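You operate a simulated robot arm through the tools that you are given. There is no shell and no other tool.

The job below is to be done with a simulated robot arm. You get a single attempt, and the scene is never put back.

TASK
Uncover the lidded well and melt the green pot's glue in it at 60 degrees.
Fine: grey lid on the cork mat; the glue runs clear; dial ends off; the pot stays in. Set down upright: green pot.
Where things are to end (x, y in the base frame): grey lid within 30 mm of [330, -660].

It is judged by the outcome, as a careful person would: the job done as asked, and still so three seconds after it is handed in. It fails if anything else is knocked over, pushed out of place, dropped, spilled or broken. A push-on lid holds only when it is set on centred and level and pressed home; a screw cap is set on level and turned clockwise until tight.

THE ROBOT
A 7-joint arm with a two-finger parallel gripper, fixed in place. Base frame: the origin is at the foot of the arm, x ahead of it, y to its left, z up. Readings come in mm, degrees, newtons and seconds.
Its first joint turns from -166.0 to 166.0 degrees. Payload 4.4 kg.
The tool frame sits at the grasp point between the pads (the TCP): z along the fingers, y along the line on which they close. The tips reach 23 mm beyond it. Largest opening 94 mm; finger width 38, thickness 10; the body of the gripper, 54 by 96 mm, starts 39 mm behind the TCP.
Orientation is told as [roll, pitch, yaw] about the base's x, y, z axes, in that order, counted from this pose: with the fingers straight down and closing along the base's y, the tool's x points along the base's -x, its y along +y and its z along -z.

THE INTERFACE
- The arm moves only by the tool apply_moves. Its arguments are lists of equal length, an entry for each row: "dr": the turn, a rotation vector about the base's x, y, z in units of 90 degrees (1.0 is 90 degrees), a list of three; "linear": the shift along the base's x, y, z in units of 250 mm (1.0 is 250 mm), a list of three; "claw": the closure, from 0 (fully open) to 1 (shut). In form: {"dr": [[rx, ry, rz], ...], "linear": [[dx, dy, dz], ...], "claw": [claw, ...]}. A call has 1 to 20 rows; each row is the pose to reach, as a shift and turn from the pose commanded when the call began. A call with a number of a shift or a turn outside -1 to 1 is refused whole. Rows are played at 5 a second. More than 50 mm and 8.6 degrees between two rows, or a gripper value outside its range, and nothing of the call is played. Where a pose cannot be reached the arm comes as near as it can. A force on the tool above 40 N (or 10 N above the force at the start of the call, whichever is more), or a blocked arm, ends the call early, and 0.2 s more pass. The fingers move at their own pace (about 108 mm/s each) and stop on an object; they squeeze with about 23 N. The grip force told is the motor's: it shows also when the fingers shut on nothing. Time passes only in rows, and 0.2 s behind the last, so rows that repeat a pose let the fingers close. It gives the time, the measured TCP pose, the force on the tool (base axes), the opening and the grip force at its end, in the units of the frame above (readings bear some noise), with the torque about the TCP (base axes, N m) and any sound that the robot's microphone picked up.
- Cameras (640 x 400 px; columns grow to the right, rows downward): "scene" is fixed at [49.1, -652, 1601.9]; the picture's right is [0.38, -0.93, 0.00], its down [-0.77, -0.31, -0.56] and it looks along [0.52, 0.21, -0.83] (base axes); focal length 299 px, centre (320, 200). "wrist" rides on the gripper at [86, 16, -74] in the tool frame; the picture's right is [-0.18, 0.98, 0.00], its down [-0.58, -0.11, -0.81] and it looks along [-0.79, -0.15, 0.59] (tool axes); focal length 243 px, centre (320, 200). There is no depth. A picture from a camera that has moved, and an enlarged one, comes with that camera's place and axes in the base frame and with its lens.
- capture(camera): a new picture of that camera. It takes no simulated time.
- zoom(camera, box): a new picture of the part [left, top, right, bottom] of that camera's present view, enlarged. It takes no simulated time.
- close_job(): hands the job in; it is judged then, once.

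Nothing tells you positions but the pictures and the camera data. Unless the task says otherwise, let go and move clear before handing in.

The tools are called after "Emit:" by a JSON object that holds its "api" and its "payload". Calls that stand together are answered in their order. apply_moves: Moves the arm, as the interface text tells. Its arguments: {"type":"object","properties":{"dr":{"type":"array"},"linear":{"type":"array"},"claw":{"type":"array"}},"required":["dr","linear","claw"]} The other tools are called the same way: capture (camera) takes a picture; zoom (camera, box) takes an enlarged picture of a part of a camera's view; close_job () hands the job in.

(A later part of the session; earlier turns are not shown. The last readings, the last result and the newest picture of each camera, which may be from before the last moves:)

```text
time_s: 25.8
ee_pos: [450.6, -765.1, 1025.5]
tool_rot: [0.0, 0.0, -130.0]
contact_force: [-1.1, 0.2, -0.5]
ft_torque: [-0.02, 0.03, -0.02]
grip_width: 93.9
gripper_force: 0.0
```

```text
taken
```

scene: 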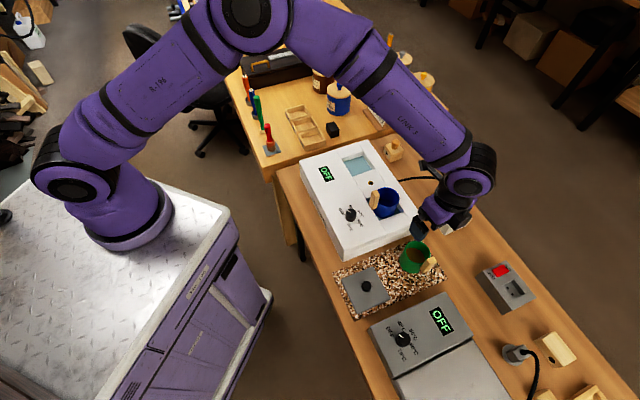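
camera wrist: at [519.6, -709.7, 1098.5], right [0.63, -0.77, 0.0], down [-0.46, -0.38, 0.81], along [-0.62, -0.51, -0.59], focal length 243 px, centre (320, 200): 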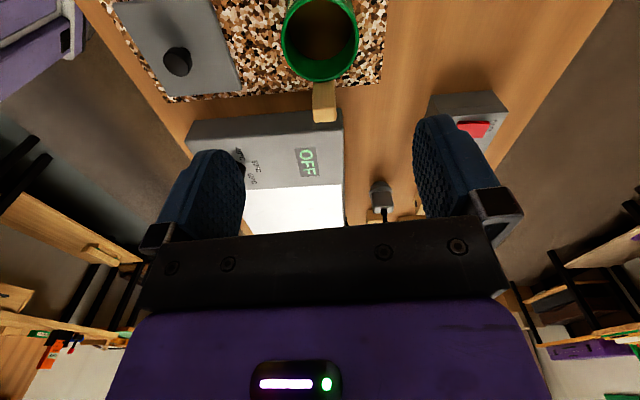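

Emit:
{"api": "zoom", "payload": {"camera": "wrist", "box": [250, 0, 400, 130]}}

Emit:
{"api": "zoom", "payload": {"camera": "scene", "box": [320, 130, 460, 240]}}

Emit:
{"api": "zoom", "payload": {"camera": "scene", "box": [330, 230, 460, 330]}}

```text
3.08 times, centred on (325, 65) of wrist
camera zoom: at [519.6, -709.7, 1098.5], right [0.63, -0.77, 0.0], down [-0.46, -0.38, 0.81], along [-0.62, -0.51, -0.59], focal length 746 px, centre (305, 615)
```

zoom: 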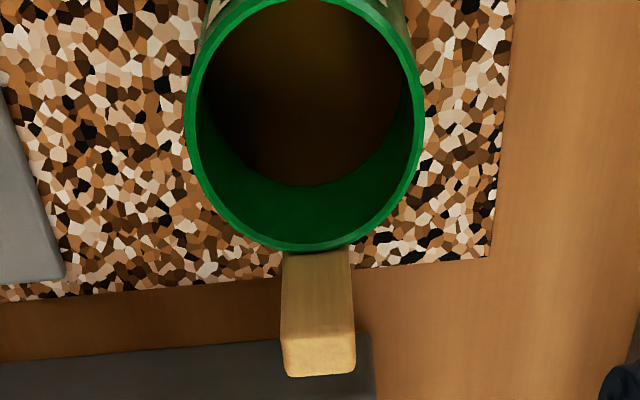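

```text
3.64 times, centred on (390, 185) of scene
camera zoom: at [49.1, -652.0, 1601.9], right [0.38, -0.93, 0.0], down [-0.77, -0.31, -0.56], along [0.52, 0.21, -0.83], focal length 1089 px, centre (66, 254)
```

zoom: 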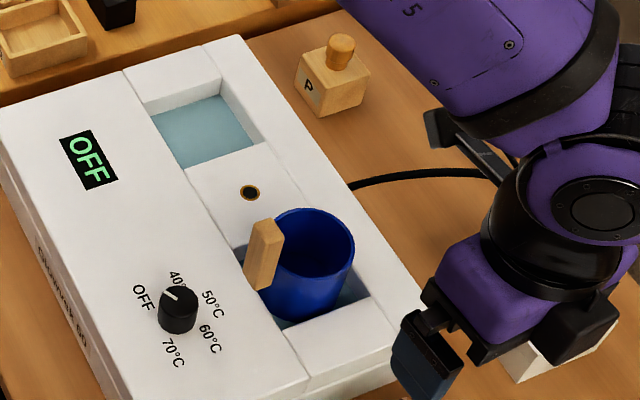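

```text
4.00 times, centred on (395, 280) of scene
camera zoom: at [49.1, -652.0, 1601.9], right [0.38, -0.93, 0.0], down [-0.77, -0.31, -0.56], along [0.52, 0.21, -0.83], focal length 1198 px, centre (20, -120)
```

zoom: 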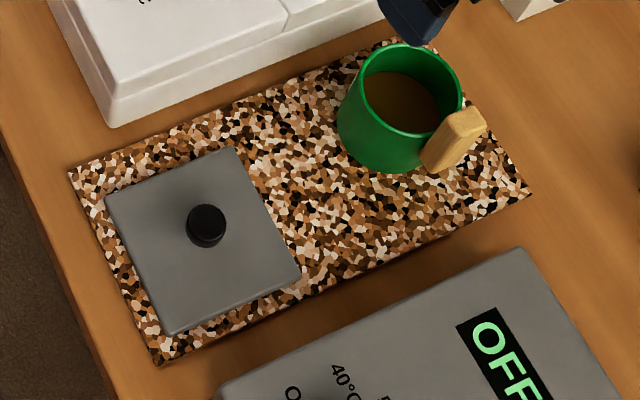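

The lid is well placed. The pot axis refines to about (452, -766), diameter about 70 mm, with the handle at azimuth about -136°. The open well is about 80 mm square, centred near (676, -528). I'll align to yaw -135° and come down partway to verify.

Emit:
{"api": "apply_moves", "payload": {"dr": [[0, 0, -0.02], [0, 0, -0.04], [0, 0, -0.056], [0, 0, -0.056], [0, 0, -0.056]], "linear": [[0.003, -0.002, -0.12], [0.006, -0.004, -0.24], [0.006, -0.004, -0.36], [0.006, -0.004, -0.44], [0.006, -0.004, -0.44]], "claw": [0, 0, 0, 0, 0]}}

Emit:
{"api": "capture", "payload": {"camera": "wrist"}}

Emit:
{"api": "zoom", "payload": {"camera": "scene", "box": [360, 200, 480, 300]}}

```text
time_s: 27.0
ee_pos: [453.1, -765.5, 914.0]
tool_rot: [0.0, 0.0, -135.0]
contact_force: [0.0, -0.3, -0.2]
ft_torque: [0.01, -0.03, 0.0]
grip_width: 94.2
gripper_force: 0.1
```

```text
taken
camera wrist: at [526.4, -715.5, 987.9], right [0.56, -0.83, 0.0], down [-0.49, -0.33, 0.81], along [-0.67, -0.46, -0.59], focal length 243 px, centre (320, 200)
```

wrist: 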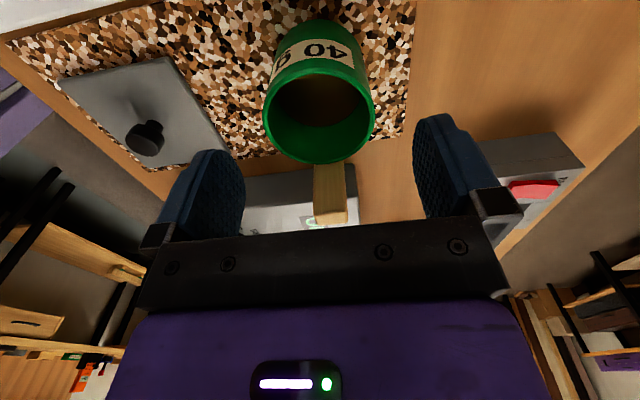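

```text
4.00 times, centred on (420, 250) of scene
camera zoom: at [49.1, -652.0, 1601.9], right [0.38, -0.93, 0.0], down [-0.77, -0.31, -0.56], along [0.52, 0.21, -0.83], focal length 1198 px, centre (-80, 0)
```

zoom: 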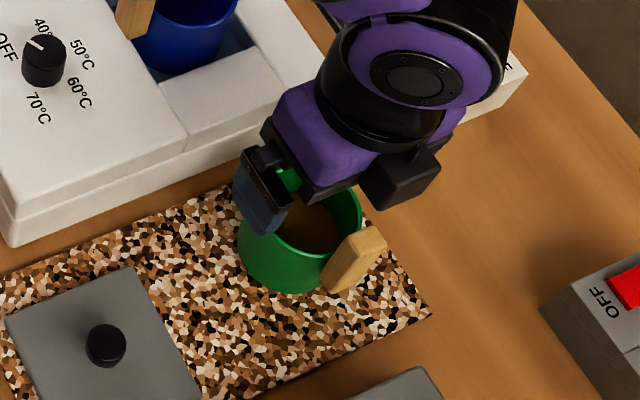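

There is a dark block on the hand's handle side that I want to identify before going lower.

Emit:
{"api": "zoom", "payload": {"camera": "scene", "box": [410, 205, 480, 265]}}

Emit:
{"api": "zoom", "payload": {"camera": "wrist", "box": [230, 90, 420, 240]}}

```text
6.67 times, centred on (445, 235) of scene
camera zoom: at [49.1, -652.0, 1601.9], right [0.38, -0.93, 0.0], down [-0.77, -0.31, -0.56], along [0.52, 0.21, -0.83], focal length 1996 px, centre (-513, -33)
```

zoom: 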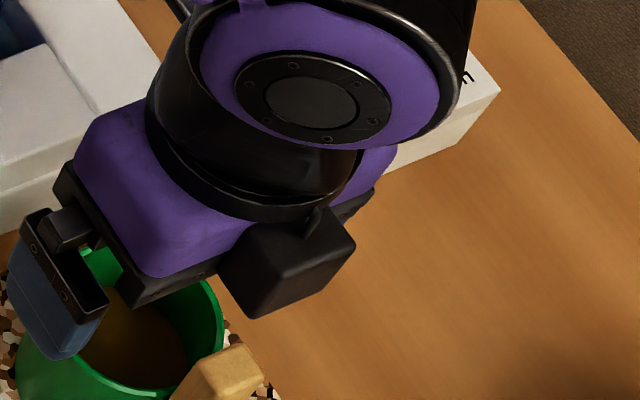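

```text
2.67 times, centred on (325, 165) of wrist
camera zoom: at [526.4, -715.5, 987.9], right [0.56, -0.83, 0.0], down [-0.49, -0.33, 0.81], along [-0.67, -0.46, -0.59], focal length 647 px, centre (307, 293)
```

zoom: 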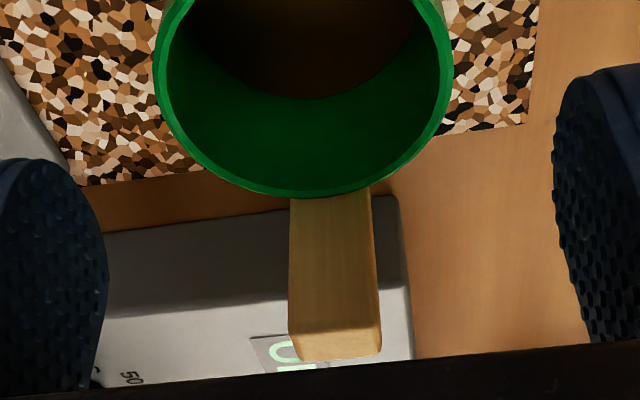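

That block is mounted on the hand's -x side, right where the tall handle would go. The camera (+x) side only has a high boom, so I'll raise clear and turn the hand to about yaw +20°, which puts the handle on that side.

Emit:
{"api": "apply_moves", "payload": {"dr": [[0, 0, 0], [0, 0, 0], [0, 0, 0], [0, 0, 0.09], [0, 0, 0.18], [0, 0, 0.27], [0, 0, 0.36], [0, 0, 0.45], [0, 0, 0.54], [0, 0, 0.63], [0, 0, 0.72], [0, 0, 0.81], [0, 0, 0.9], [0, 0, 0.98], [0, 0, 0.98]], "linear": [[0, 0, 0.12], [0, 0, 0.28], [0, 0, 0.44], [0, 0, 0.5], [0, 0, 0.5], [0, 0, 0.5], [0, 0, 0.5], [0, 0, 0.5], [0, 0, 0.5], [0, 0, 0.5], [0, 0, 0.5], [0, 0, 0.5], [0, 0, 0.5], [0, 0, 0.5], [0, 0, 0.5]], "claw": [0, 0, 0, 0, 0, 0, 0, 0, 0, 0, 0, 0, 0, 0, 0]}}

Emit:
{"api": "apply_moves", "payload": {"dr": [[0, 0, 0.09], [0, 0, 0.18], [0, 0, 0.27], [0, 0, 0.36], [0, 0, 0.45], [0, 0, 0.54], [0, 0, 0.63], [0, 0, 0.72], [0, 0, 0.742], [0, 0, 0.742]], "linear": [[0, 0, 0], [0, 0, 0], [0, 0, 0], [0, 0, 0], [0, 0, 0], [0, 0, 0], [0, 0, 0], [0, 0, 0], [0, 0, 0], [0, 0, 0]], "claw": [0, 0, 0, 0, 0, 0, 0, 0, 0, 0]}}

Emit:
{"api": "capture", "payload": {"camera": "wrist"}}

Emit:
{"api": "zoom", "payload": {"camera": "scene", "box": [350, 130, 510, 250]}}

```text
time_s: 30.2
ee_pos: [454.3, -766.2, 1039.6]
tool_rot: [0.1, -0.1, -46.7]
contact_force: [0.3, 0.9, 0.0]
ft_torque: [0.0, 0.03, 0.01]
grip_width: 94.0
gripper_force: 0.0
```

```text
time_s: 32.4
ee_pos: [454.1, -766.1, 1040.2]
tool_rot: [0.1, 0.0, 20.1]
contact_force: [-0.6, 0.3, -0.7]
ft_torque: [0.04, -0.01, -0.01]
grip_width: 94.0
gripper_force: 0.0
```

```text
taken
camera wrist: at [367.0, -780.6, 1112.8], right [-0.16, 0.99, 0.0], down [0.58, 0.1, 0.81], along [0.8, 0.13, -0.59], focal length 243 px, centre (320, 200)
```

wrist: 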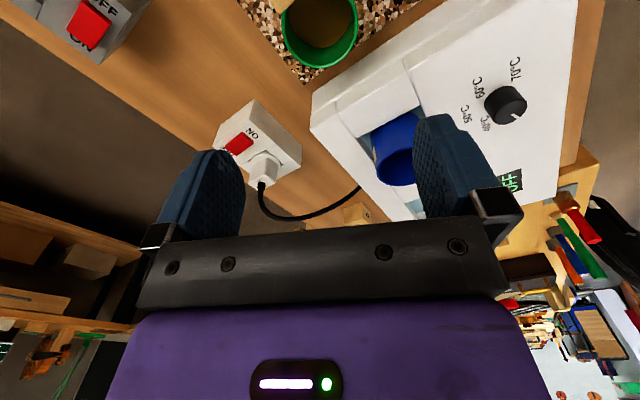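

```text
3.33 times, centred on (430, 190) of scene
camera zoom: at [49.1, -652.0, 1601.9], right [0.38, -0.93, 0.0], down [-0.77, -0.31, -0.56], along [0.52, 0.21, -0.83], focal length 998 px, centre (-47, 233)
```

zoom: 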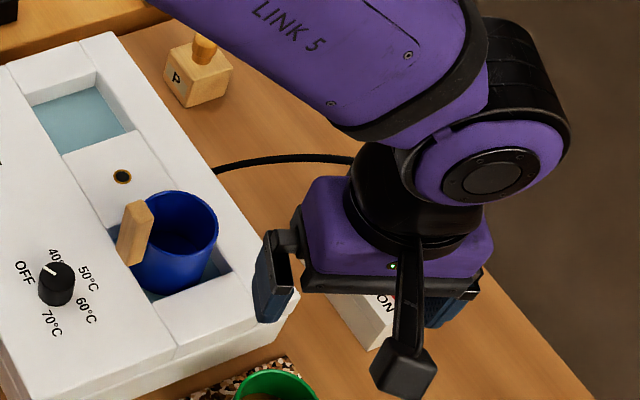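

Yaw +20° is reachable, and the boom and camera sit well above where the handle will be. I'll centre on the pot and lower partway to check.

Emit:
{"api": "apply_moves", "payload": {"dr": [[0, 0, 0], [0, 0, 0], [0, 0, 0], [0, 0, 0]], "linear": [[-0.006, 0, -0.12], [-0.012, 0, -0.28], [-0.012, 0, -0.42], [-0.012, 0, -0.42]], "claw": [0, 0, 0, 0]}}

Emit:
{"api": "capture", "payload": {"camera": "wrist"}}

Emit:
{"api": "zoom", "payload": {"camera": "scene", "box": [360, 190, 480, 300]}}

```text
time_s: 33.4
ee_pos: [452.3, -766.8, 933.9]
tool_rot: [0.0, 0.1, 19.9]
contact_force: [0.2, -1.3, 0.4]
ft_torque: [-0.03, -0.02, 0.02]
grip_width: 93.9
gripper_force: 0.0
```

```text
taken
camera wrist: at [365.4, -780.2, 1007.9], right [-0.16, 0.99, 0.0], down [0.58, 0.1, 0.81], along [0.8, 0.13, -0.59], focal length 243 px, centre (320, 200)
```

wrist: 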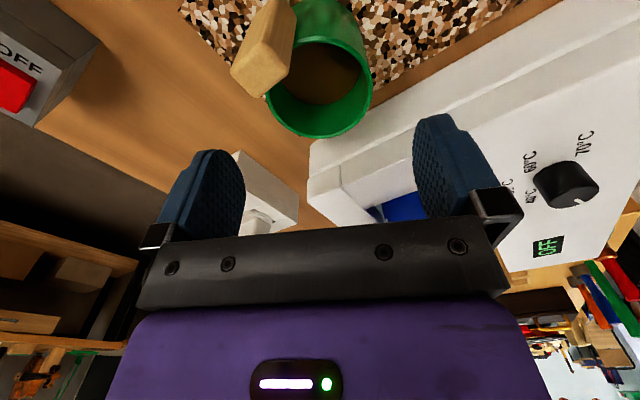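

```text
3.64 times, centred on (420, 245) of scene
camera zoom: at [49.1, -652.0, 1601.9], right [0.38, -0.93, 0.0], down [-0.77, -0.31, -0.56], along [0.52, 0.21, -0.83], focal length 1089 px, centre (-44, 36)
```

zoom: 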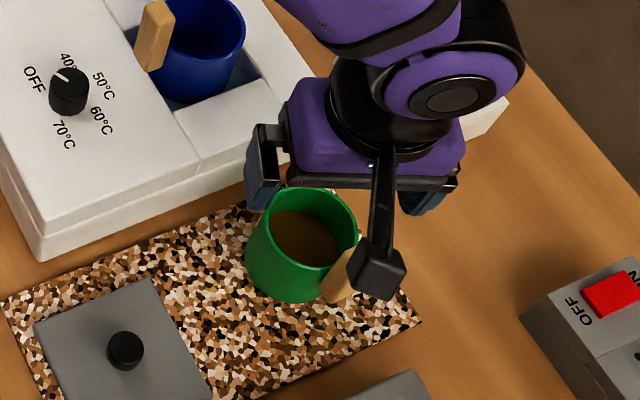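

Everything lines up: the handle is on the open side and the fingers straddle the pot. I'll descend to z ≈ 865.

Emit:
{"api": "apply_moves", "payload": {"dr": [[0, 0, 0], [0, 0, 0], [0, 0, 0], [0, 0, 0], [0, 0, 0], [0, 0, 0], [0, 0, 0]], "linear": [[0, 0.002, -0.06], [0, 0.002, -0.12], [0, 0.002, -0.18], [0, 0.002, -0.22], [0, 0.002, -0.25], [0, 0.002, -0.276], [0, 0.002, -0.276]], "claw": [0, 0, 0, 0, 0, 0, 0]}}

Emit:
{"api": "capture", "payload": {"camera": "wrist"}}

Emit:
{"api": "zoom", "payload": {"camera": "scene", "box": [370, 210, 470, 300]}}

```text
time_s: 35.0
ee_pos: [451.1, -765.6, 865.6]
tool_rot: [0.1, 0.0, 19.9]
contact_force: [-0.8, -0.5, -0.7]
ft_torque: [0.0, -0.02, -0.01]
grip_width: 94.2
gripper_force: 0.0
```

```text
taken
camera wrist: at [364.1, -780.2, 939.1], right [-0.16, 0.99, 0.0], down [0.58, 0.1, 0.81], along [0.8, 0.13, -0.59], focal length 243 px, centre (320, 200)
```

wrist: 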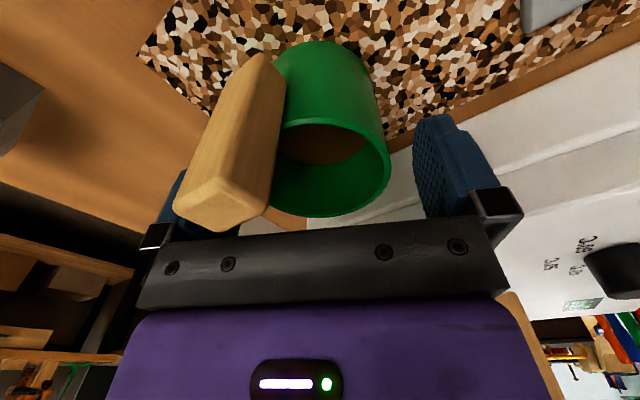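

```text
4.44 times, centred on (420, 255) of scene
camera zoom: at [49.1, -652.0, 1601.9], right [0.38, -0.93, 0.0], down [-0.77, -0.31, -0.56], along [0.52, 0.21, -0.83], focal length 1331 px, centre (-124, -44)
```

zoom: 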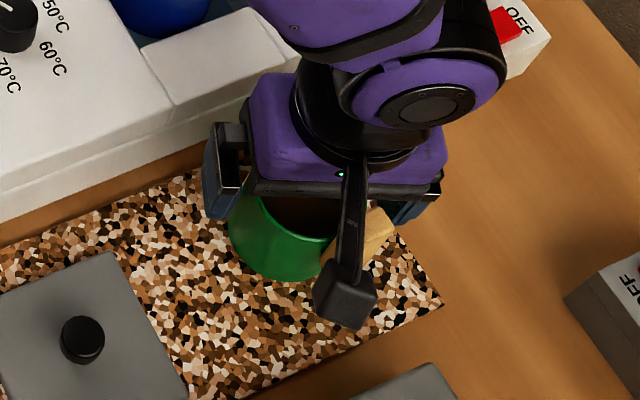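

Clear on all sides. I'll shift about 2 mm to centre, close gently, and lift a few millimetres to test.

Emit:
{"api": "apply_moves", "payload": {"dr": [[0, 0, 0], [0, 0, 0], [0, 0, 0], [0, 0, 0], [0, 0, 0], [0, 0, 0], [0, 0, 0], [0, 0, 0]], "linear": [[-0.003, 0.008, 0], [-0.003, 0.008, 0], [-0.003, 0.008, 0], [-0.003, 0.008, 0], [-0.003, 0.008, 0], [-0.003, 0.008, 0], [-0.003, 0.008, 0], [-0.003, 0.008, 0]], "claw": [0.1, 0.18, 0.22, 0.25, 0.28, 0.6, 1, 1]}}

Emit:
{"api": "capture", "payload": {"camera": "wrist"}}

```text
time_s: 36.8
ee_pos: [448.7, -763.4, 865.9]
tool_rot: [-0.1, 0.0, 20.0]
contact_force: [-0.3, -0.1, 1.1]
ft_torque: [-0.02, -0.01, 0.03]
grip_width: 66.7
gripper_force: 23.7
```

```text
taken
camera wrist: at [363.1, -778.0, 938.9], right [-0.16, 0.99, 0.0], down [0.58, 0.1, 0.81], along [0.8, 0.13, -0.59], focal length 243 px, centre (320, 200)
```

wrist: 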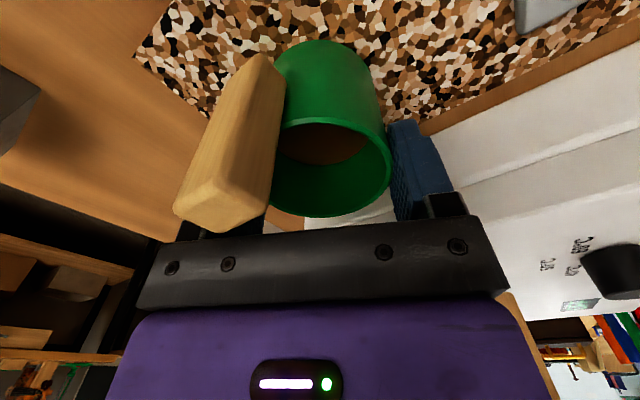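

Gripped at 66.7 mm. I'll lift straight up slowly to clear everything.

Emit:
{"api": "apply_moves", "payload": {"dr": [[0, 0, 0], [0, 0, 0], [0, 0, 0], [0, 0, 0], [0, 0, 0], [0, 0, 0], [0, 0, 0], [0, 0, 0], [0, 0, 0], [0, 0, 0], [0, 0, 0]], "linear": [[0, 0, 0.02], [0, 0, 0.05], [0, 0, 0.1], [0, 0, 0.2], [0, 0, 0.3], [0, 0, 0.42], [0, 0, 0.54], [0, 0, 0.66], [0, 0, 0.78], [0, 0, 0.86], [0, 0, 0.86]], "claw": [1, 1, 1, 1, 1, 1, 1, 1, 1, 1, 1]}}

Emit:
{"api": "capture", "payload": {"camera": "wrist"}}

Emit:
{"api": "capture", "payload": {"camera": "scene"}}

```text
time_s: 39.2
ee_pos: [448.2, -763.4, 1079.4]
tool_rot: [0.0, 0.0, 20.0]
contact_force: [1.0, 0.5, -0.3]
ft_torque: [0.02, -0.02, -0.02]
grip_width: 66.6
gripper_force: 23.3
```

```text
taken
camera wrist: at [362.6, -779.0, 1153.4], right [-0.16, 0.99, 0.0], down [0.58, 0.1, 0.81], along [0.8, 0.13, -0.59], focal length 243 px, centre (320, 200)
```

wrist: 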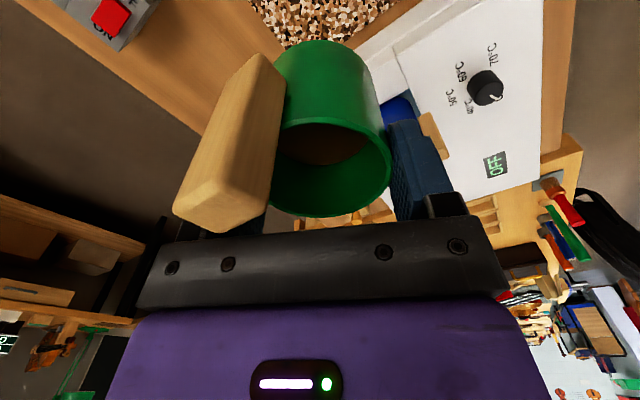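

```text
taken
```

scene: 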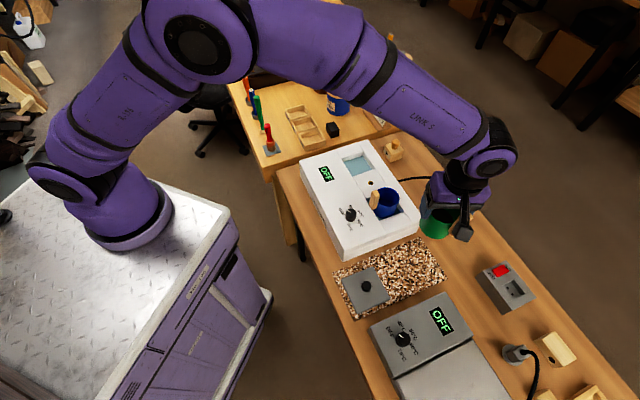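

The pot is held and level. I'll take a close look at the open well to fix its centre before crossing.

Emit:
{"api": "zoom", "payload": {"camera": "scene", "box": [325, 135, 395, 190]}}

Emit:
{"api": "zoom", "payload": {"camera": "scene", "box": [410, 160, 480, 250]}}

```text
7.27 times, centred on (360, 162) of scene
camera zoom: at [49.1, -652.0, 1601.9], right [0.38, -0.93, 0.0], down [-0.77, -0.31, -0.56], along [0.52, 0.21, -0.83], focal length 2177 px, centre (29, 473)
```

zoom: 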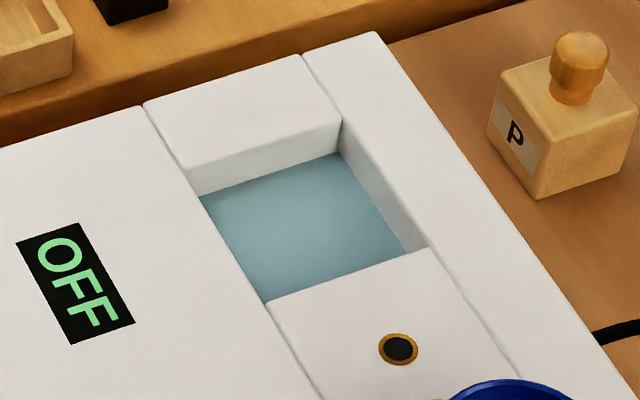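

```text
4.44 times, centred on (445, 205) of scene
camera zoom: at [49.1, -652.0, 1601.9], right [0.38, -0.93, 0.0], down [-0.77, -0.31, -0.56], along [0.52, 0.21, -0.83], focal length 1331 px, centre (-236, 178)
```

zoom: 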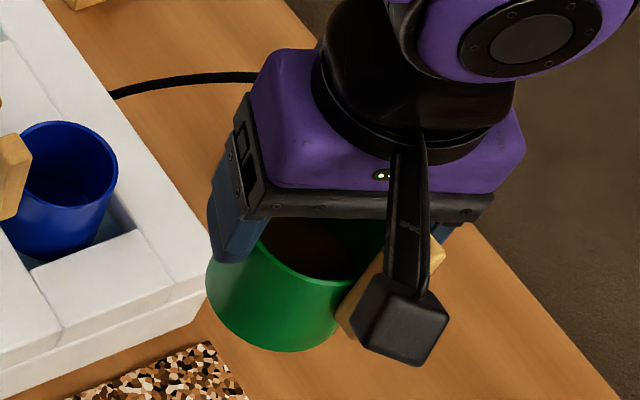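

The well opening is about 79 mm square, centred near (676.5, -528), against a 67 mm pot. I'll cross over high, with the pot bottom at about 1007 and the blue handle top at about 970.

Emit:
{"api": "apply_moves", "payload": {"dr": [[0, 0, 0], [0, 0, 0], [0, 0, 0], [0, 0, 0], [0, 0, 0], [0, 0, 0], [0, 0, 0], [0, 0, 0], [0, 0, 0], [0, 0, 0], [0, 0, 0], [0, 0, 0], [0, 0, 0]], "linear": [[0.04, 0.042, 0.02], [0.12, 0.125, 0.04], [0.22, 0.228, 0.04], [0.32, 0.331, 0.04], [0.42, 0.434, 0.04], [0.52, 0.538, 0.04], [0.62, 0.641, 0.04], [0.72, 0.744, 0.04], [0.8, 0.827, 0.04], [0.86, 0.889, 0.04], [0.9, 0.93, 0.04], [0.911, 0.942, 0.04], [0.911, 0.942, 0.04]], "claw": [1, 1, 1, 1, 1, 1, 1, 1, 1, 1, 1, 1, 1]}}

Emit:
{"api": "capture", "payload": {"camera": "wrist"}}

Emit:
{"api": "zoom", "payload": {"camera": "scene", "box": [300, 90, 440, 220]}}

```text
time_s: 42.0
ee_pos: [679.0, -528.3, 1090.9]
tool_rot: [0.0, -0.1, 20.0]
contact_force: [0.0, -0.1, -0.9]
ft_torque: [0.02, 0.03, 0.0]
grip_width: 66.6
gripper_force: 23.4
```

```text
taken
camera wrist: at [591.9, -542.6, 1164.4], right [-0.16, 0.99, 0.0], down [0.58, 0.1, 0.81], along [0.8, 0.13, -0.59], focal length 243 px, centre (320, 200)
```

wrist: 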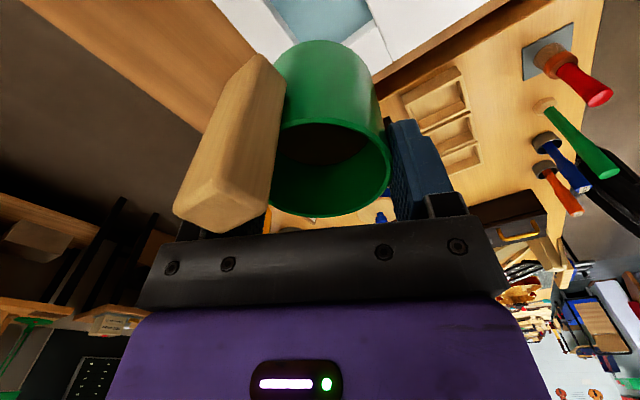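

```text
3.08 times, centred on (370, 155) of scene
camera zoom: at [49.1, -652.0, 1601.9], right [0.38, -0.93, 0.0], down [-0.77, -0.31, -0.56], along [0.52, 0.21, -0.83], focal length 921 px, centre (166, 338)
```

zoom: 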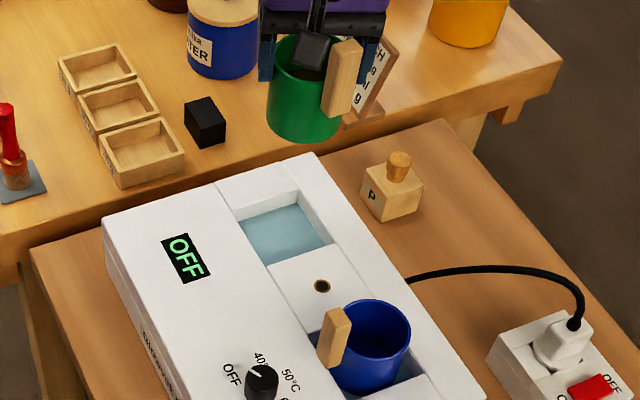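

I'm above the well. I'll descend until the pot's base is just above the rim of the opening, then check alignment.

Emit:
{"api": "apply_moves", "payload": {"dr": [[0, 0, 0], [0, 0, 0], [0, 0, 0], [0, 0, 0], [0, 0, 0], [0, 0, 0]], "linear": [[-0.002, 0, -0.1], [-0.004, 0, -0.2], [-0.004, 0, -0.3], [-0.004, 0, -0.4], [-0.004, 0, -0.48], [-0.004, 0, -0.48]], "claw": [1, 1, 1, 1, 1, 1]}}

Emit:
{"api": "capture", "payload": {"camera": "wrist"}}

Emit:
{"api": "zoom", "payload": {"camera": "scene", "box": [320, 110, 410, 190]}}

```text
time_s: 43.4
ee_pos: [676.7, -528.3, 970.5]
tool_rot: [0.0, 0.0, 20.0]
contact_force: [-0.3, 0.6, -1.4]
ft_torque: [0.03, 0.01, 0.02]
grip_width: 66.8
gripper_force: 23.0
```

```text
taken
camera wrist: at [590.0, -543.1, 1044.4], right [-0.16, 0.99, 0.0], down [0.58, 0.1, 0.81], along [0.8, 0.13, -0.59], focal length 243 px, centre (320, 200)
```

wrist: 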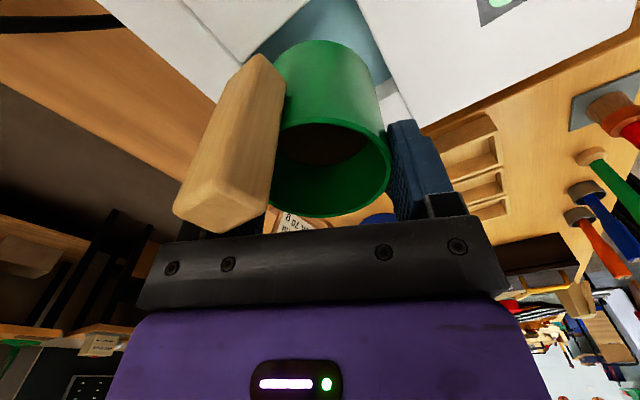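

```text
5.00 times, centred on (365, 150) of scene
camera zoom: at [49.1, -652.0, 1601.9], right [0.38, -0.93, 0.0], down [-0.77, -0.31, -0.56], along [0.52, 0.21, -0.83], focal length 1497 px, centre (95, 450)
```

zoom: 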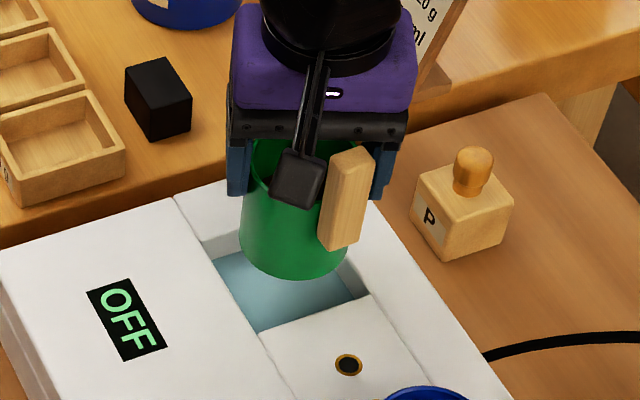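

The relative positions show the pot about 2 mm off toward -y. The lid grip gave the well centre at (676, -526.6) in the arm's own frame. I'll correct by that and lower into the well.

Emit:
{"api": "apply_moves", "payload": {"dr": [[0, 0, 0], [0, 0, 0], [0, 0, 0], [0, 0, 0], [0, 0, 0]], "linear": [[-0.003, 0.008, -0.02], [-0.003, 0.008, -0.05], [-0.003, 0.008, -0.08], [-0.003, 0.008, -0.1], [-0.003, 0.008, -0.1]], "claw": [1, 1, 1, 1, 1]}}

Emit:
{"api": "zoom", "payload": {"camera": "scene", "box": [320, 110, 410, 190]}}

Emit:
{"api": "capture", "payload": {"camera": "wrist"}}

```text
time_s: 44.6
ee_pos: [677.2, -526.9, 946.9]
tool_rot: [0.0, 0.0, 19.9]
contact_force: [0.4, -0.2, -2.0]
ft_torque: [0.02, -0.01, 0.02]
grip_width: 66.7
gripper_force: 23.0
```

```text
5.00 times, centred on (365, 150) of scene
camera zoom: at [49.1, -652.0, 1601.9], right [0.38, -0.93, 0.0], down [-0.77, -0.31, -0.56], along [0.52, 0.21, -0.83], focal length 1497 px, centre (95, 450)
```

zoom: 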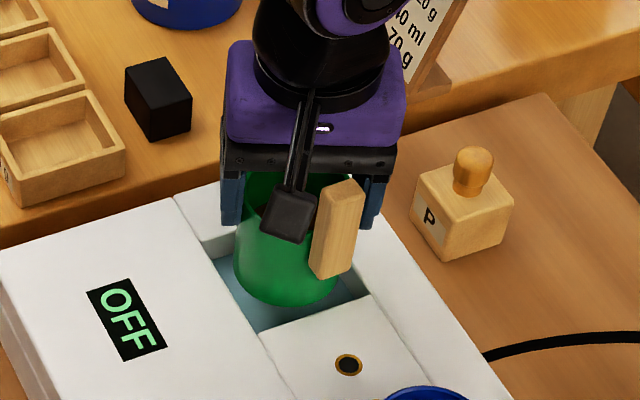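

```text
taken
camera wrist: at [589.0, -541.5, 1019.4], right [-0.16, 0.99, 0.0], down [0.58, 0.1, 0.81], along [0.8, 0.13, -0.59], focal length 243 px, centre (320, 200)
```

wrist: 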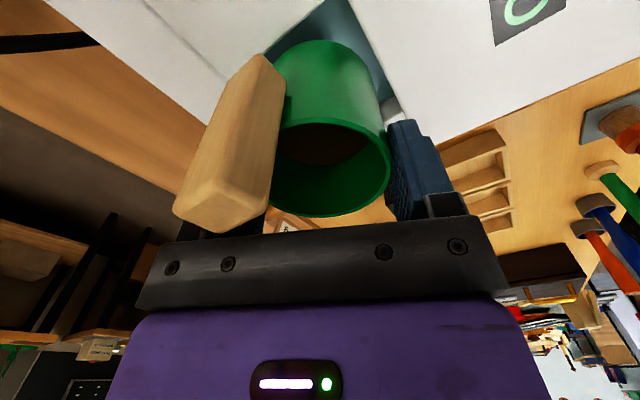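

The pot's base is now level with the opening and centred on it. I'll continue down carefully.

Emit:
{"api": "apply_moves", "payload": {"dr": [[0, 0, 0], [0, 0, 0], [0, 0, 0], [0, 0, 0], [0, 0, 0]], "linear": [[0, 0, -0.016], [0, 0, -0.032], [0, 0, -0.048], [0, 0, -0.06], [0, 0, -0.06]], "claw": [1, 1, 1, 1, 1]}}

Emit:
{"api": "zoom", "payload": {"camera": "scene", "box": [320, 110, 410, 190]}}

```text
time_s: 45.8
ee_pos: [674.8, -528.1, 930.9]
tool_rot: [0.0, 0.0, 19.9]
contact_force: [-0.8, -1.0, -0.8]
ft_torque: [0.02, 0.01, 0.0]
grip_width: 66.8
gripper_force: 23.1
```

```text
5.00 times, centred on (365, 150) of scene
camera zoom: at [49.1, -652.0, 1601.9], right [0.38, -0.93, 0.0], down [-0.77, -0.31, -0.56], along [0.52, 0.21, -0.83], focal length 1497 px, centre (95, 450)
```

zoom: 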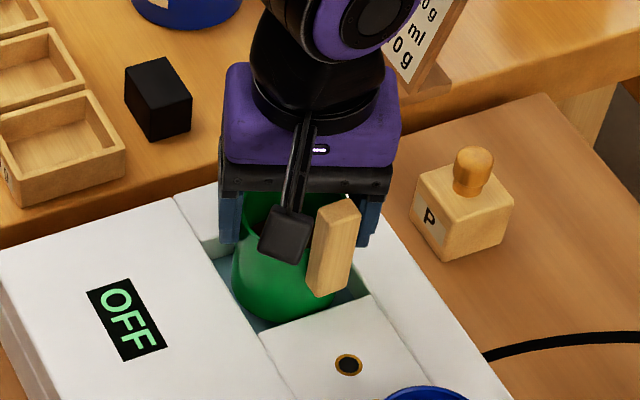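

Emit:
{"api": "apply_moves", "payload": {"dr": [[0, 0, 0], [0, 0, 0], [0, 0, 0], [0, 0, 0]], "linear": [[0, 0, -0.008], [0, 0, -0.016], [0, 0, -0.02], [0, 0, -0.02]], "claw": [1, 1, 1, 1]}}

```text
time_s: 46.8
ee_pos: [675.4, -526.9, 924.8]
tool_rot: [0.0, 0.0, 20.0]
contact_force: [-0.3, 0.4, -0.3]
ft_torque: [-0.02, -0.05, 0.05]
grip_width: 66.6
gripper_force: 22.9
```

Emit:
{"api": "apply_moves", "payload": {"dr": [[0, 0, 0], [0, 0, 0], [0, 0, 0], [0, 0, 0]], "linear": [[0, 0, -0.006], [0, 0, -0.012], [0, 0, -0.016], [0, 0, -0.016]], "claw": [1, 1, 1, 1]}}

Emit:
{"api": "zoom", "payload": {"camera": "scene", "box": [320, 110, 410, 190]}}

```text
time_s: 47.8
ee_pos: [674.3, -525.7, 922.2]
tool_rot: [-0.1, -0.1, 20.0]
contact_force: [-0.8, -0.6, -0.1]
ft_torque: [0.02, -0.04, -0.01]
grip_width: 66.8
gripper_force: 22.8
```

```text
5.00 times, centred on (365, 150) of scene
camera zoom: at [49.1, -652.0, 1601.9], right [0.38, -0.93, 0.0], down [-0.77, -0.31, -0.56], along [0.52, 0.21, -0.83], focal length 1497 px, centre (95, 450)
```

zoom: 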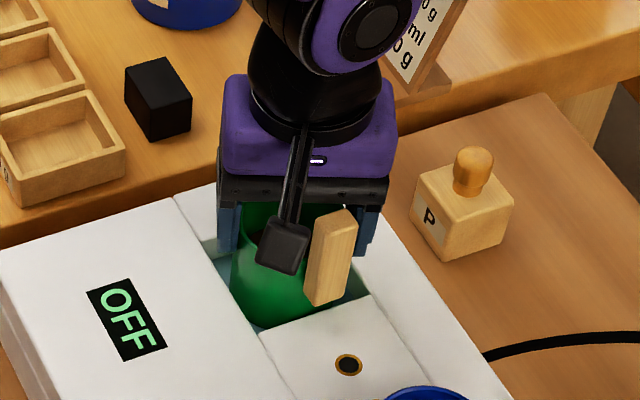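

Emit:
{"api": "apply_moves", "payload": {"dr": [[0, 0, 0], [0, 0, 0], [0, 0, 0], [0, 0, 0]], "linear": [[0, 0, -0.006], [0, 0, -0.012], [0, 0, -0.016], [0, 0, -0.016]], "claw": [1, 1, 1, 1]}}

```text
time_s: 48.8
ee_pos: [676.7, -526.7, 918.7]
tool_rot: [0.0, 0.1, 20.0]
contact_force: [0.2, -0.7, -0.3]
ft_torque: [0.02, -0.02, -0.01]
grip_width: 66.7
gripper_force: 22.8
```

Emit:
{"api": "apply_moves", "payload": {"dr": [[0, 0, 0], [0, 0, 0], [0, 0, 0], [0, 0, 0]], "linear": [[0, 0, -0.004], [0, 0, -0.008], [0, 0, -0.012], [0, 0, -0.012]], "claw": [1, 1, 1, 1]}}

Emit:
{"api": "zoom", "payload": {"camera": "scene", "box": [330, 140, 400, 190]}}

Emit:
{"api": "capture", "payload": {"camera": "wrist"}}

```text
time_s: 49.8
ee_pos: [676.7, -526.1, 916.0]
tool_rot: [-0.1, 0.0, 20.0]
contact_force: [1.6, -1.1, 5.0]
ft_torque: [0.09, 0.13, 0.0]
grip_width: 66.8
gripper_force: 23.5
```

```text
8.00 times, centred on (365, 165) of scene
camera zoom: at [49.1, -652.0, 1601.9], right [0.38, -0.93, 0.0], down [-0.77, -0.31, -0.56], along [0.52, 0.21, -0.83], focal length 2395 px, centre (-40, 480)
```

zoom: 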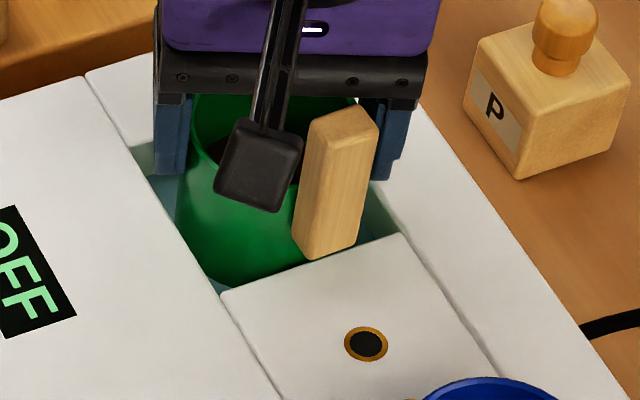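

```text
taken
camera wrist: at [588.8, -540.9, 989.0], right [-0.16, 0.99, 0.0], down [0.58, 0.1, 0.81], along [0.8, 0.13, -0.59], focal length 243 px, centre (320, 200)
```

wrist: 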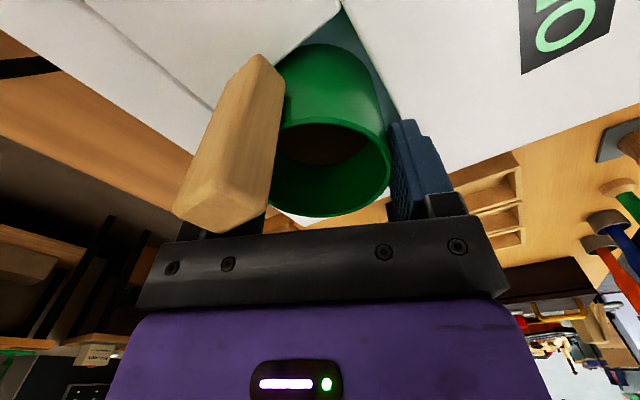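

First contact is felt (5 N), at the same depth as the blue pot sits. I'll press one more millimetre to confirm it is evenly seated.

Emit:
{"api": "apply_moves", "payload": {"dr": [[0, 0, 0], [0, 0, 0], [0, 0, 0]], "linear": [[0, 0, -0.003], [0, 0, -0.005], [0, 0, -0.005]], "claw": [1, 1, 1]}}

```text
time_s: 50.6
ee_pos: [675.6, -527.2, 915.4]
tool_rot: [-0.1, -0.1, 20.1]
contact_force: [0.3, -1.4, 18.1]
ft_torque: [0.18, 0.07, -0.18]
grip_width: 66.9
gripper_force: 23.4
```

Seated firmly. I'll relax the push, open evenly and rise straight up.

Emit:
{"api": "apply_moves", "payload": {"dr": [[0, 0, 0], [0, 0, 0], [0, 0, 0], [0, 0, 0], [0, 0, 0], [0, 0, 0], [0, 0, 0], [0, 0, 0], [0, 0, 0], [0, 0, 0]], "linear": [[0, 0, 0.006], [0, 0, 0.006], [0, 0, 0.006], [0, 0, 0.006], [0, 0, 0.006], [0, 0, 0.04], [0, 0, 0.14], [0, 0, 0.3], [0, 0, 0.46], [0, 0, 0.46]], "claw": [1, 0.2, 0.1, 0, 0, 0, 0, 0, 0, 0]}}

Emit:
{"api": "capture", "payload": {"camera": "wrist"}}

Emit:
{"api": "zoom", "payload": {"camera": "scene", "box": [310, 110, 430, 230]}}

```text
time_s: 52.8
ee_pos: [677.2, -525.6, 1028.5]
tool_rot: [0.0, 0.0, 20.1]
contact_force: [-0.1, 0.1, -0.4]
ft_torque: [0.02, 0.0, -0.02]
grip_width: 93.9
gripper_force: 0.1
```

```text
taken
camera wrist: at [590.1, -539.9, 1102.1], right [-0.16, 0.99, 0.0], down [0.58, 0.1, 0.81], along [0.8, 0.13, -0.59], focal length 243 px, centre (320, 200)
```

wrist: 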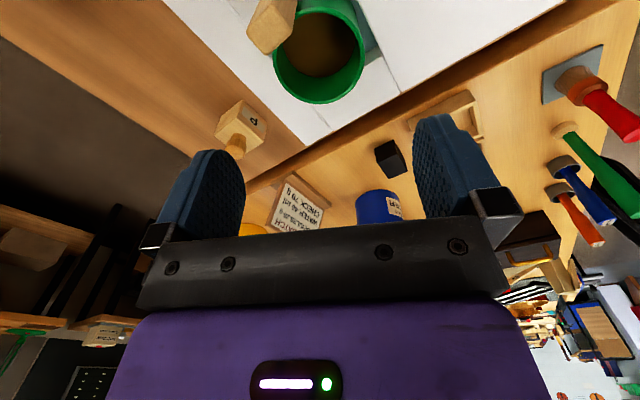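

```text
3.33 times, centred on (370, 170) of scene
camera zoom: at [49.1, -652.0, 1601.9], right [0.38, -0.93, 0.0], down [-0.77, -0.31, -0.56], along [0.52, 0.21, -0.83], focal length 998 px, centre (153, 300)
```

zoom: 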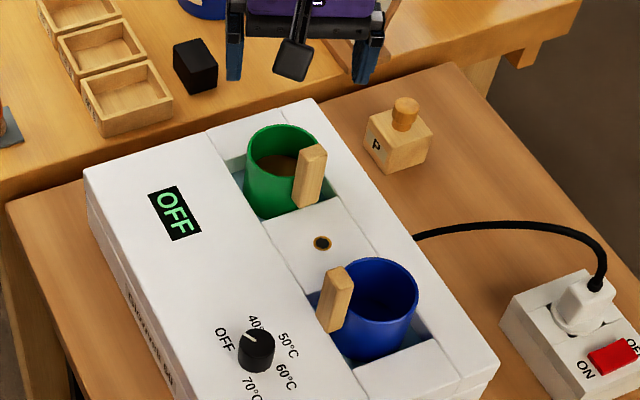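

The green pot is seated upright in the well. Next is the dial, where the blue pot's handle rises close by (about 65 mm from the dial). I'll move above the dial and measure both carefully.

Emit:
{"api": "apply_moves", "payload": {"dr": [[0, 0, 0], [0, 0, -0.09], [0, 0, -0.18], [0, 0, -0.27], [0, 0, -0.36], [0, 0, -0.45], [0, 0, -0.54], [0, 0, -0.63], [0, 0, -0.72], [0, 0, -0.722]], "linear": [[0, 0, 0.1], [-0.1, -0.02, 0.13], [-0.2, -0.04, 0.13], [-0.3, -0.06, 0.13], [-0.4, -0.08, 0.13], [-0.5, -0.1, 0.13], [-0.6, -0.13, 0.13], [-0.7, -0.15, 0.13], [-0.79, -0.178, 0.13], [-0.79, -0.178, 0.13]], "claw": [0, 0, 0, 0, 0.2, 0.4, 0.4, 0.4, 0.4, 0.4]}}

Emit:
{"api": "capture", "payload": {"camera": "wrist"}}

Emit:
{"api": "capture", "payload": {"camera": "scene"}}

```text
time_s: 55.0
ee_pos: [476.5, -570.0, 1062.0]
tool_rot: [0.0, 0.0, -45.1]
contact_force: [-0.7, -0.4, 0.1]
ft_torque: [-0.02, -0.01, -0.01]
grip_width: 56.3
gripper_force: 0.1
```

```text
taken
camera wrist: at [427.8, -497.7, 1134.4], right [0.83, 0.56, 0.0], down [0.33, -0.49, 0.81], along [0.45, -0.67, -0.59], focal length 243 px, centre (320, 200)
```

wrist: 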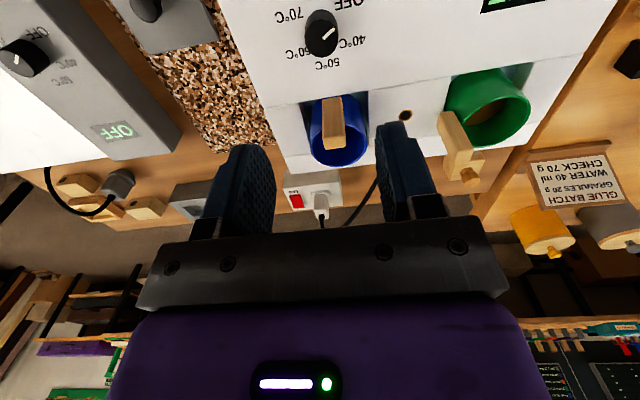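

```text
taken
```

scene: 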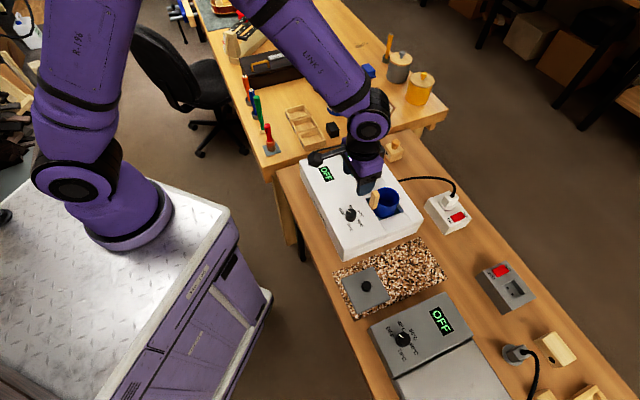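

Emit:
{"api": "zoom", "payload": {"camera": "wrist", "box": [270, 0, 380, 80]}}

Emit:
{"api": "zoom", "payload": {"camera": "wrist", "box": [280, 70, 390, 180]}}

Emit:
{"api": "zoom", "payload": {"camera": "scene", "box": [320, 170, 400, 240]}}

```text
5.00 times, centred on (325, 40) of wrist
camera zoom: at [427.8, -497.7, 1134.4], right [0.83, 0.56, 0.0], down [0.33, -0.49, 0.81], along [0.45, -0.67, -0.59], focal length 1213 px, centre (295, 1000)
```

zoom: 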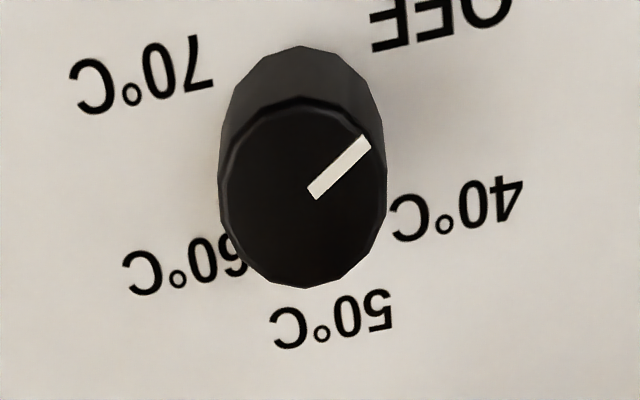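

```text
3.64 times, centred on (335, 125) of wrist
camera zoom: at [427.8, -497.7, 1134.4], right [0.83, 0.56, 0.0], down [0.33, -0.49, 0.81], along [0.45, -0.67, -0.59], focal length 882 px, centre (266, 473)
```

zoom: 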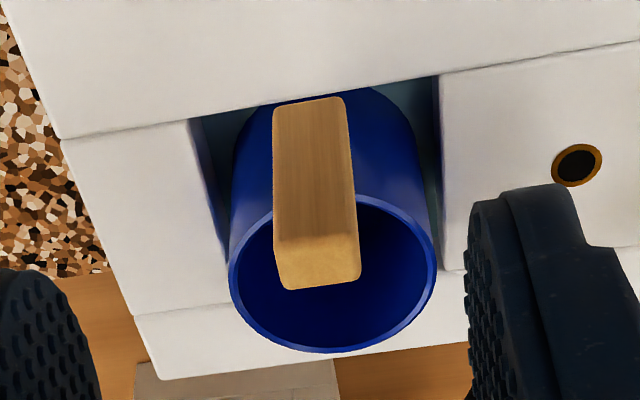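

```text
5.71 times, centred on (360, 205) of scene
camera zoom: at [49.1, -652.0, 1601.9], right [0.38, -0.93, 0.0], down [-0.77, -0.31, -0.56], along [0.52, 0.21, -0.83], focal length 1711 px, centre (91, 171)
```

zoom: 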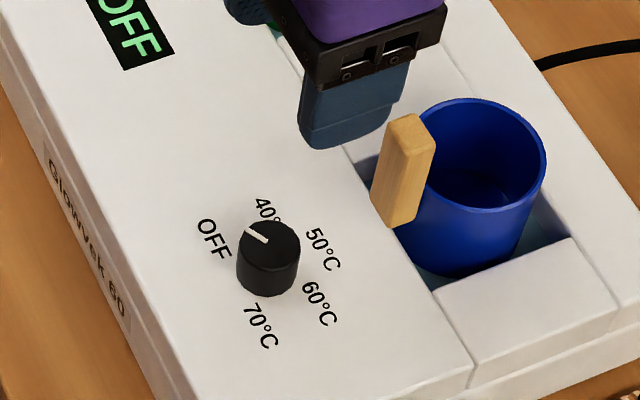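

The geometry is now solid. The dial axis is at (478, -568.8) with its top at z ≈ 898 and marker at azimuth 75°. The five labels are 60° apart clockwise, so 60° is exactly -180° from OFF. The blue handle's nearest face is about 57 mm from the dial axis. To keep the hand's side block clear I'll grip the knob 12 mm off-centre along the pad width, which shifts the hand away from the handle. First I rotate to the start yaw of +45°, staying high.

Emit:
{"api": "apply_moves", "payload": {"dr": [[0, 0, 0.09], [0, 0, 0.18], [0, 0, 0.27], [0, 0, 0.36], [0, 0, 0.45], [0, 0, 0.54], [0, 0, 0.63], [0, 0, 0.72], [0, 0, 0.81], [0, 0, 0.9], [0, 0, 0.98], [0, 0, 1.0], [0, 0, 1.0]], "linear": [[-0.002, -0.002, 0], [-0.004, -0.004, 0], [-0.007, -0.007, 0], [-0.01, -0.01, 0], [-0.014, -0.013, 0], [-0.018, -0.016, 0], [-0.022, -0.018, 0], [-0.026, -0.02, 0], [-0.028, -0.023, 0], [-0.03, -0.026, 0], [-0.032, -0.028, 0], [-0.032, -0.03, 0], [-0.032, -0.03, 0]], "claw": [0.4, 0.4, 0.4, 0.4, 0.4, 0.4, 0.4, 0.4, 0.4, 0.4, 0.4, 0.4, 0.4]}}

Emit:
{"api": "capture", "payload": {"camera": "wrist"}}

Emit:
{"api": "zoom", "payload": {"camera": "scene", "box": [300, 120, 440, 240]}}

```text
time_s: 57.8
ee_pos: [468.9, -578.7, 1062.4]
tool_rot: [0.0, 0.0, 45.1]
contact_force: [0.1, -0.7, 0.2]
ft_torque: [0.02, 0.03, 0.01]
grip_width: 56.6
gripper_force: 0.2
```

```text
taken
camera wrist: at [397.4, -628.3, 1134.7], right [-0.57, 0.82, 0.0], down [0.49, 0.33, 0.81], along [0.66, 0.46, -0.59], focal length 243 px, centre (320, 200)
```

wrist: 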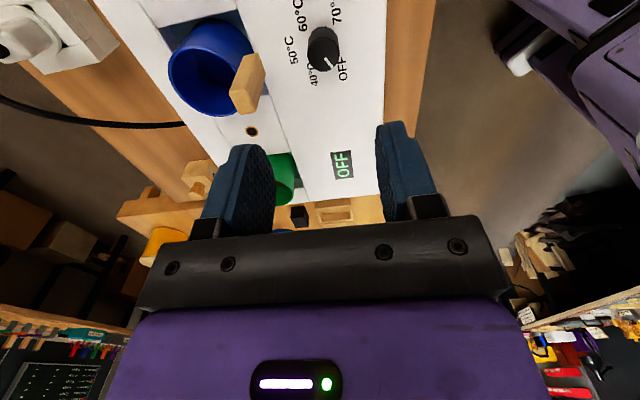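

```text
3.33 times, centred on (370, 180) of scene
camera zoom: at [49.1, -652.0, 1601.9], right [0.38, -0.93, 0.0], down [-0.77, -0.31, -0.56], along [0.52, 0.21, -0.83], focal length 998 px, centre (153, 267)
```

zoom: 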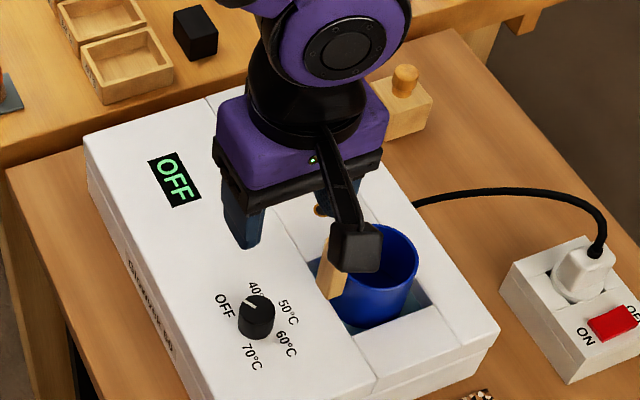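

Emit:
{"api": "zoom", "payload": {"camera": "wrist", "box": [285, 10, 365, 90]}}

Emit:
{"api": "zoom", "payload": {"camera": "wrist", "box": [160, 20, 340, 140]}}

```text
5.00 times, centred on (325, 50) of wrist
camera zoom: at [397.4, -628.3, 1134.7], right [-0.57, 0.82, 0.0], down [0.49, 0.33, 0.81], along [0.66, 0.46, -0.59], focal length 1213 px, centre (295, 950)
```

zoom: 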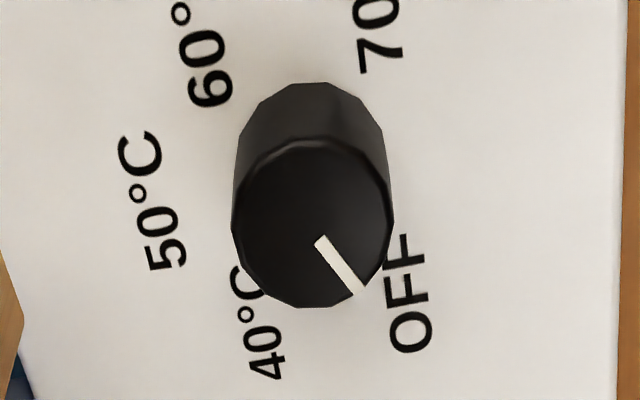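

```text
3.33 times, centred on (250, 80) of wrist
camera zoom: at [397.4, -628.3, 1134.7], right [-0.57, 0.82, 0.0], down [0.49, 0.33, 0.81], along [0.66, 0.46, -0.59], focal length 809 px, centre (553, 600)
```

zoom: 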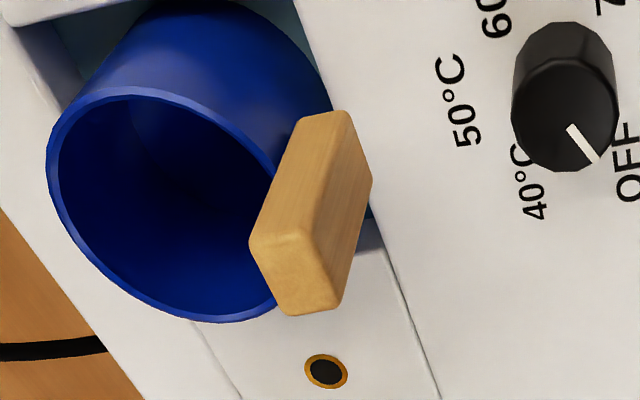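

The dial measures (477.7, -569.1), agreeing with the earlier fix, and the handle face clearance is about 58 mm. I'll descend over the knob with the jaws part-open.

Emit:
{"api": "apply_moves", "payload": {"dr": [[0, 0, 0], [0, 0, 0], [0, 0, 0], [0, 0, 0], [0, 0, 0], [0, 0, 0], [0, 0, 0]], "linear": [[0.001, 0.002, -0.1], [0.002, 0.004, -0.2], [0.002, 0.004, -0.3], [0.002, 0.004, -0.4], [0.002, 0.004, -0.5], [0.002, 0.004, -0.56], [0.002, 0.004, -0.56]], "claw": [0.4, 0.4, 0.4, 0.4, 0.4, 0.4, 0.4]}}

Emit:
{"api": "capture", "payload": {"camera": "wrist"}}

Emit:
{"api": "zoom", "payload": {"camera": "scene", "box": [310, 150, 420, 240]}}

```text
time_s: 59.4
ee_pos: [470.6, -577.0, 920.6]
tool_rot: [0.0, 0.0, 45.1]
contact_force: [-0.1, 0.0, 0.6]
ft_torque: [0.02, 0.01, 0.0]
grip_width: 56.8
gripper_force: 0.1
```

```text
taken
camera wrist: at [397.6, -627.3, 994.3], right [-0.57, 0.82, 0.0], down [0.49, 0.33, 0.81], along [0.67, 0.46, -0.59], focal length 243 px, centre (320, 200)
```

wrist: 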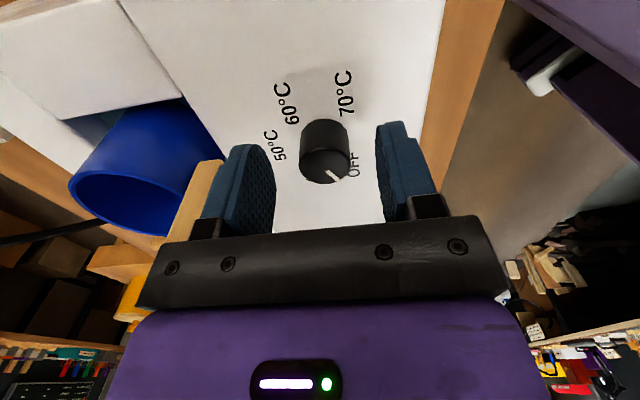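

```text
4.44 times, centred on (365, 195) of scene
camera zoom: at [49.1, -652.0, 1601.9], right [0.38, -0.93, 0.0], down [-0.77, -0.31, -0.56], along [0.52, 0.21, -0.83], focal length 1331 px, centre (120, 222)
```

zoom: 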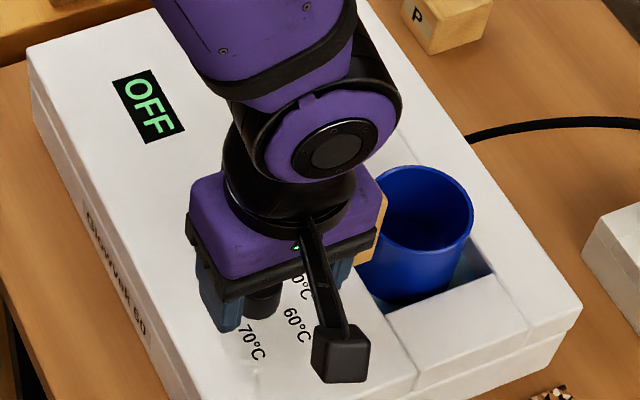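

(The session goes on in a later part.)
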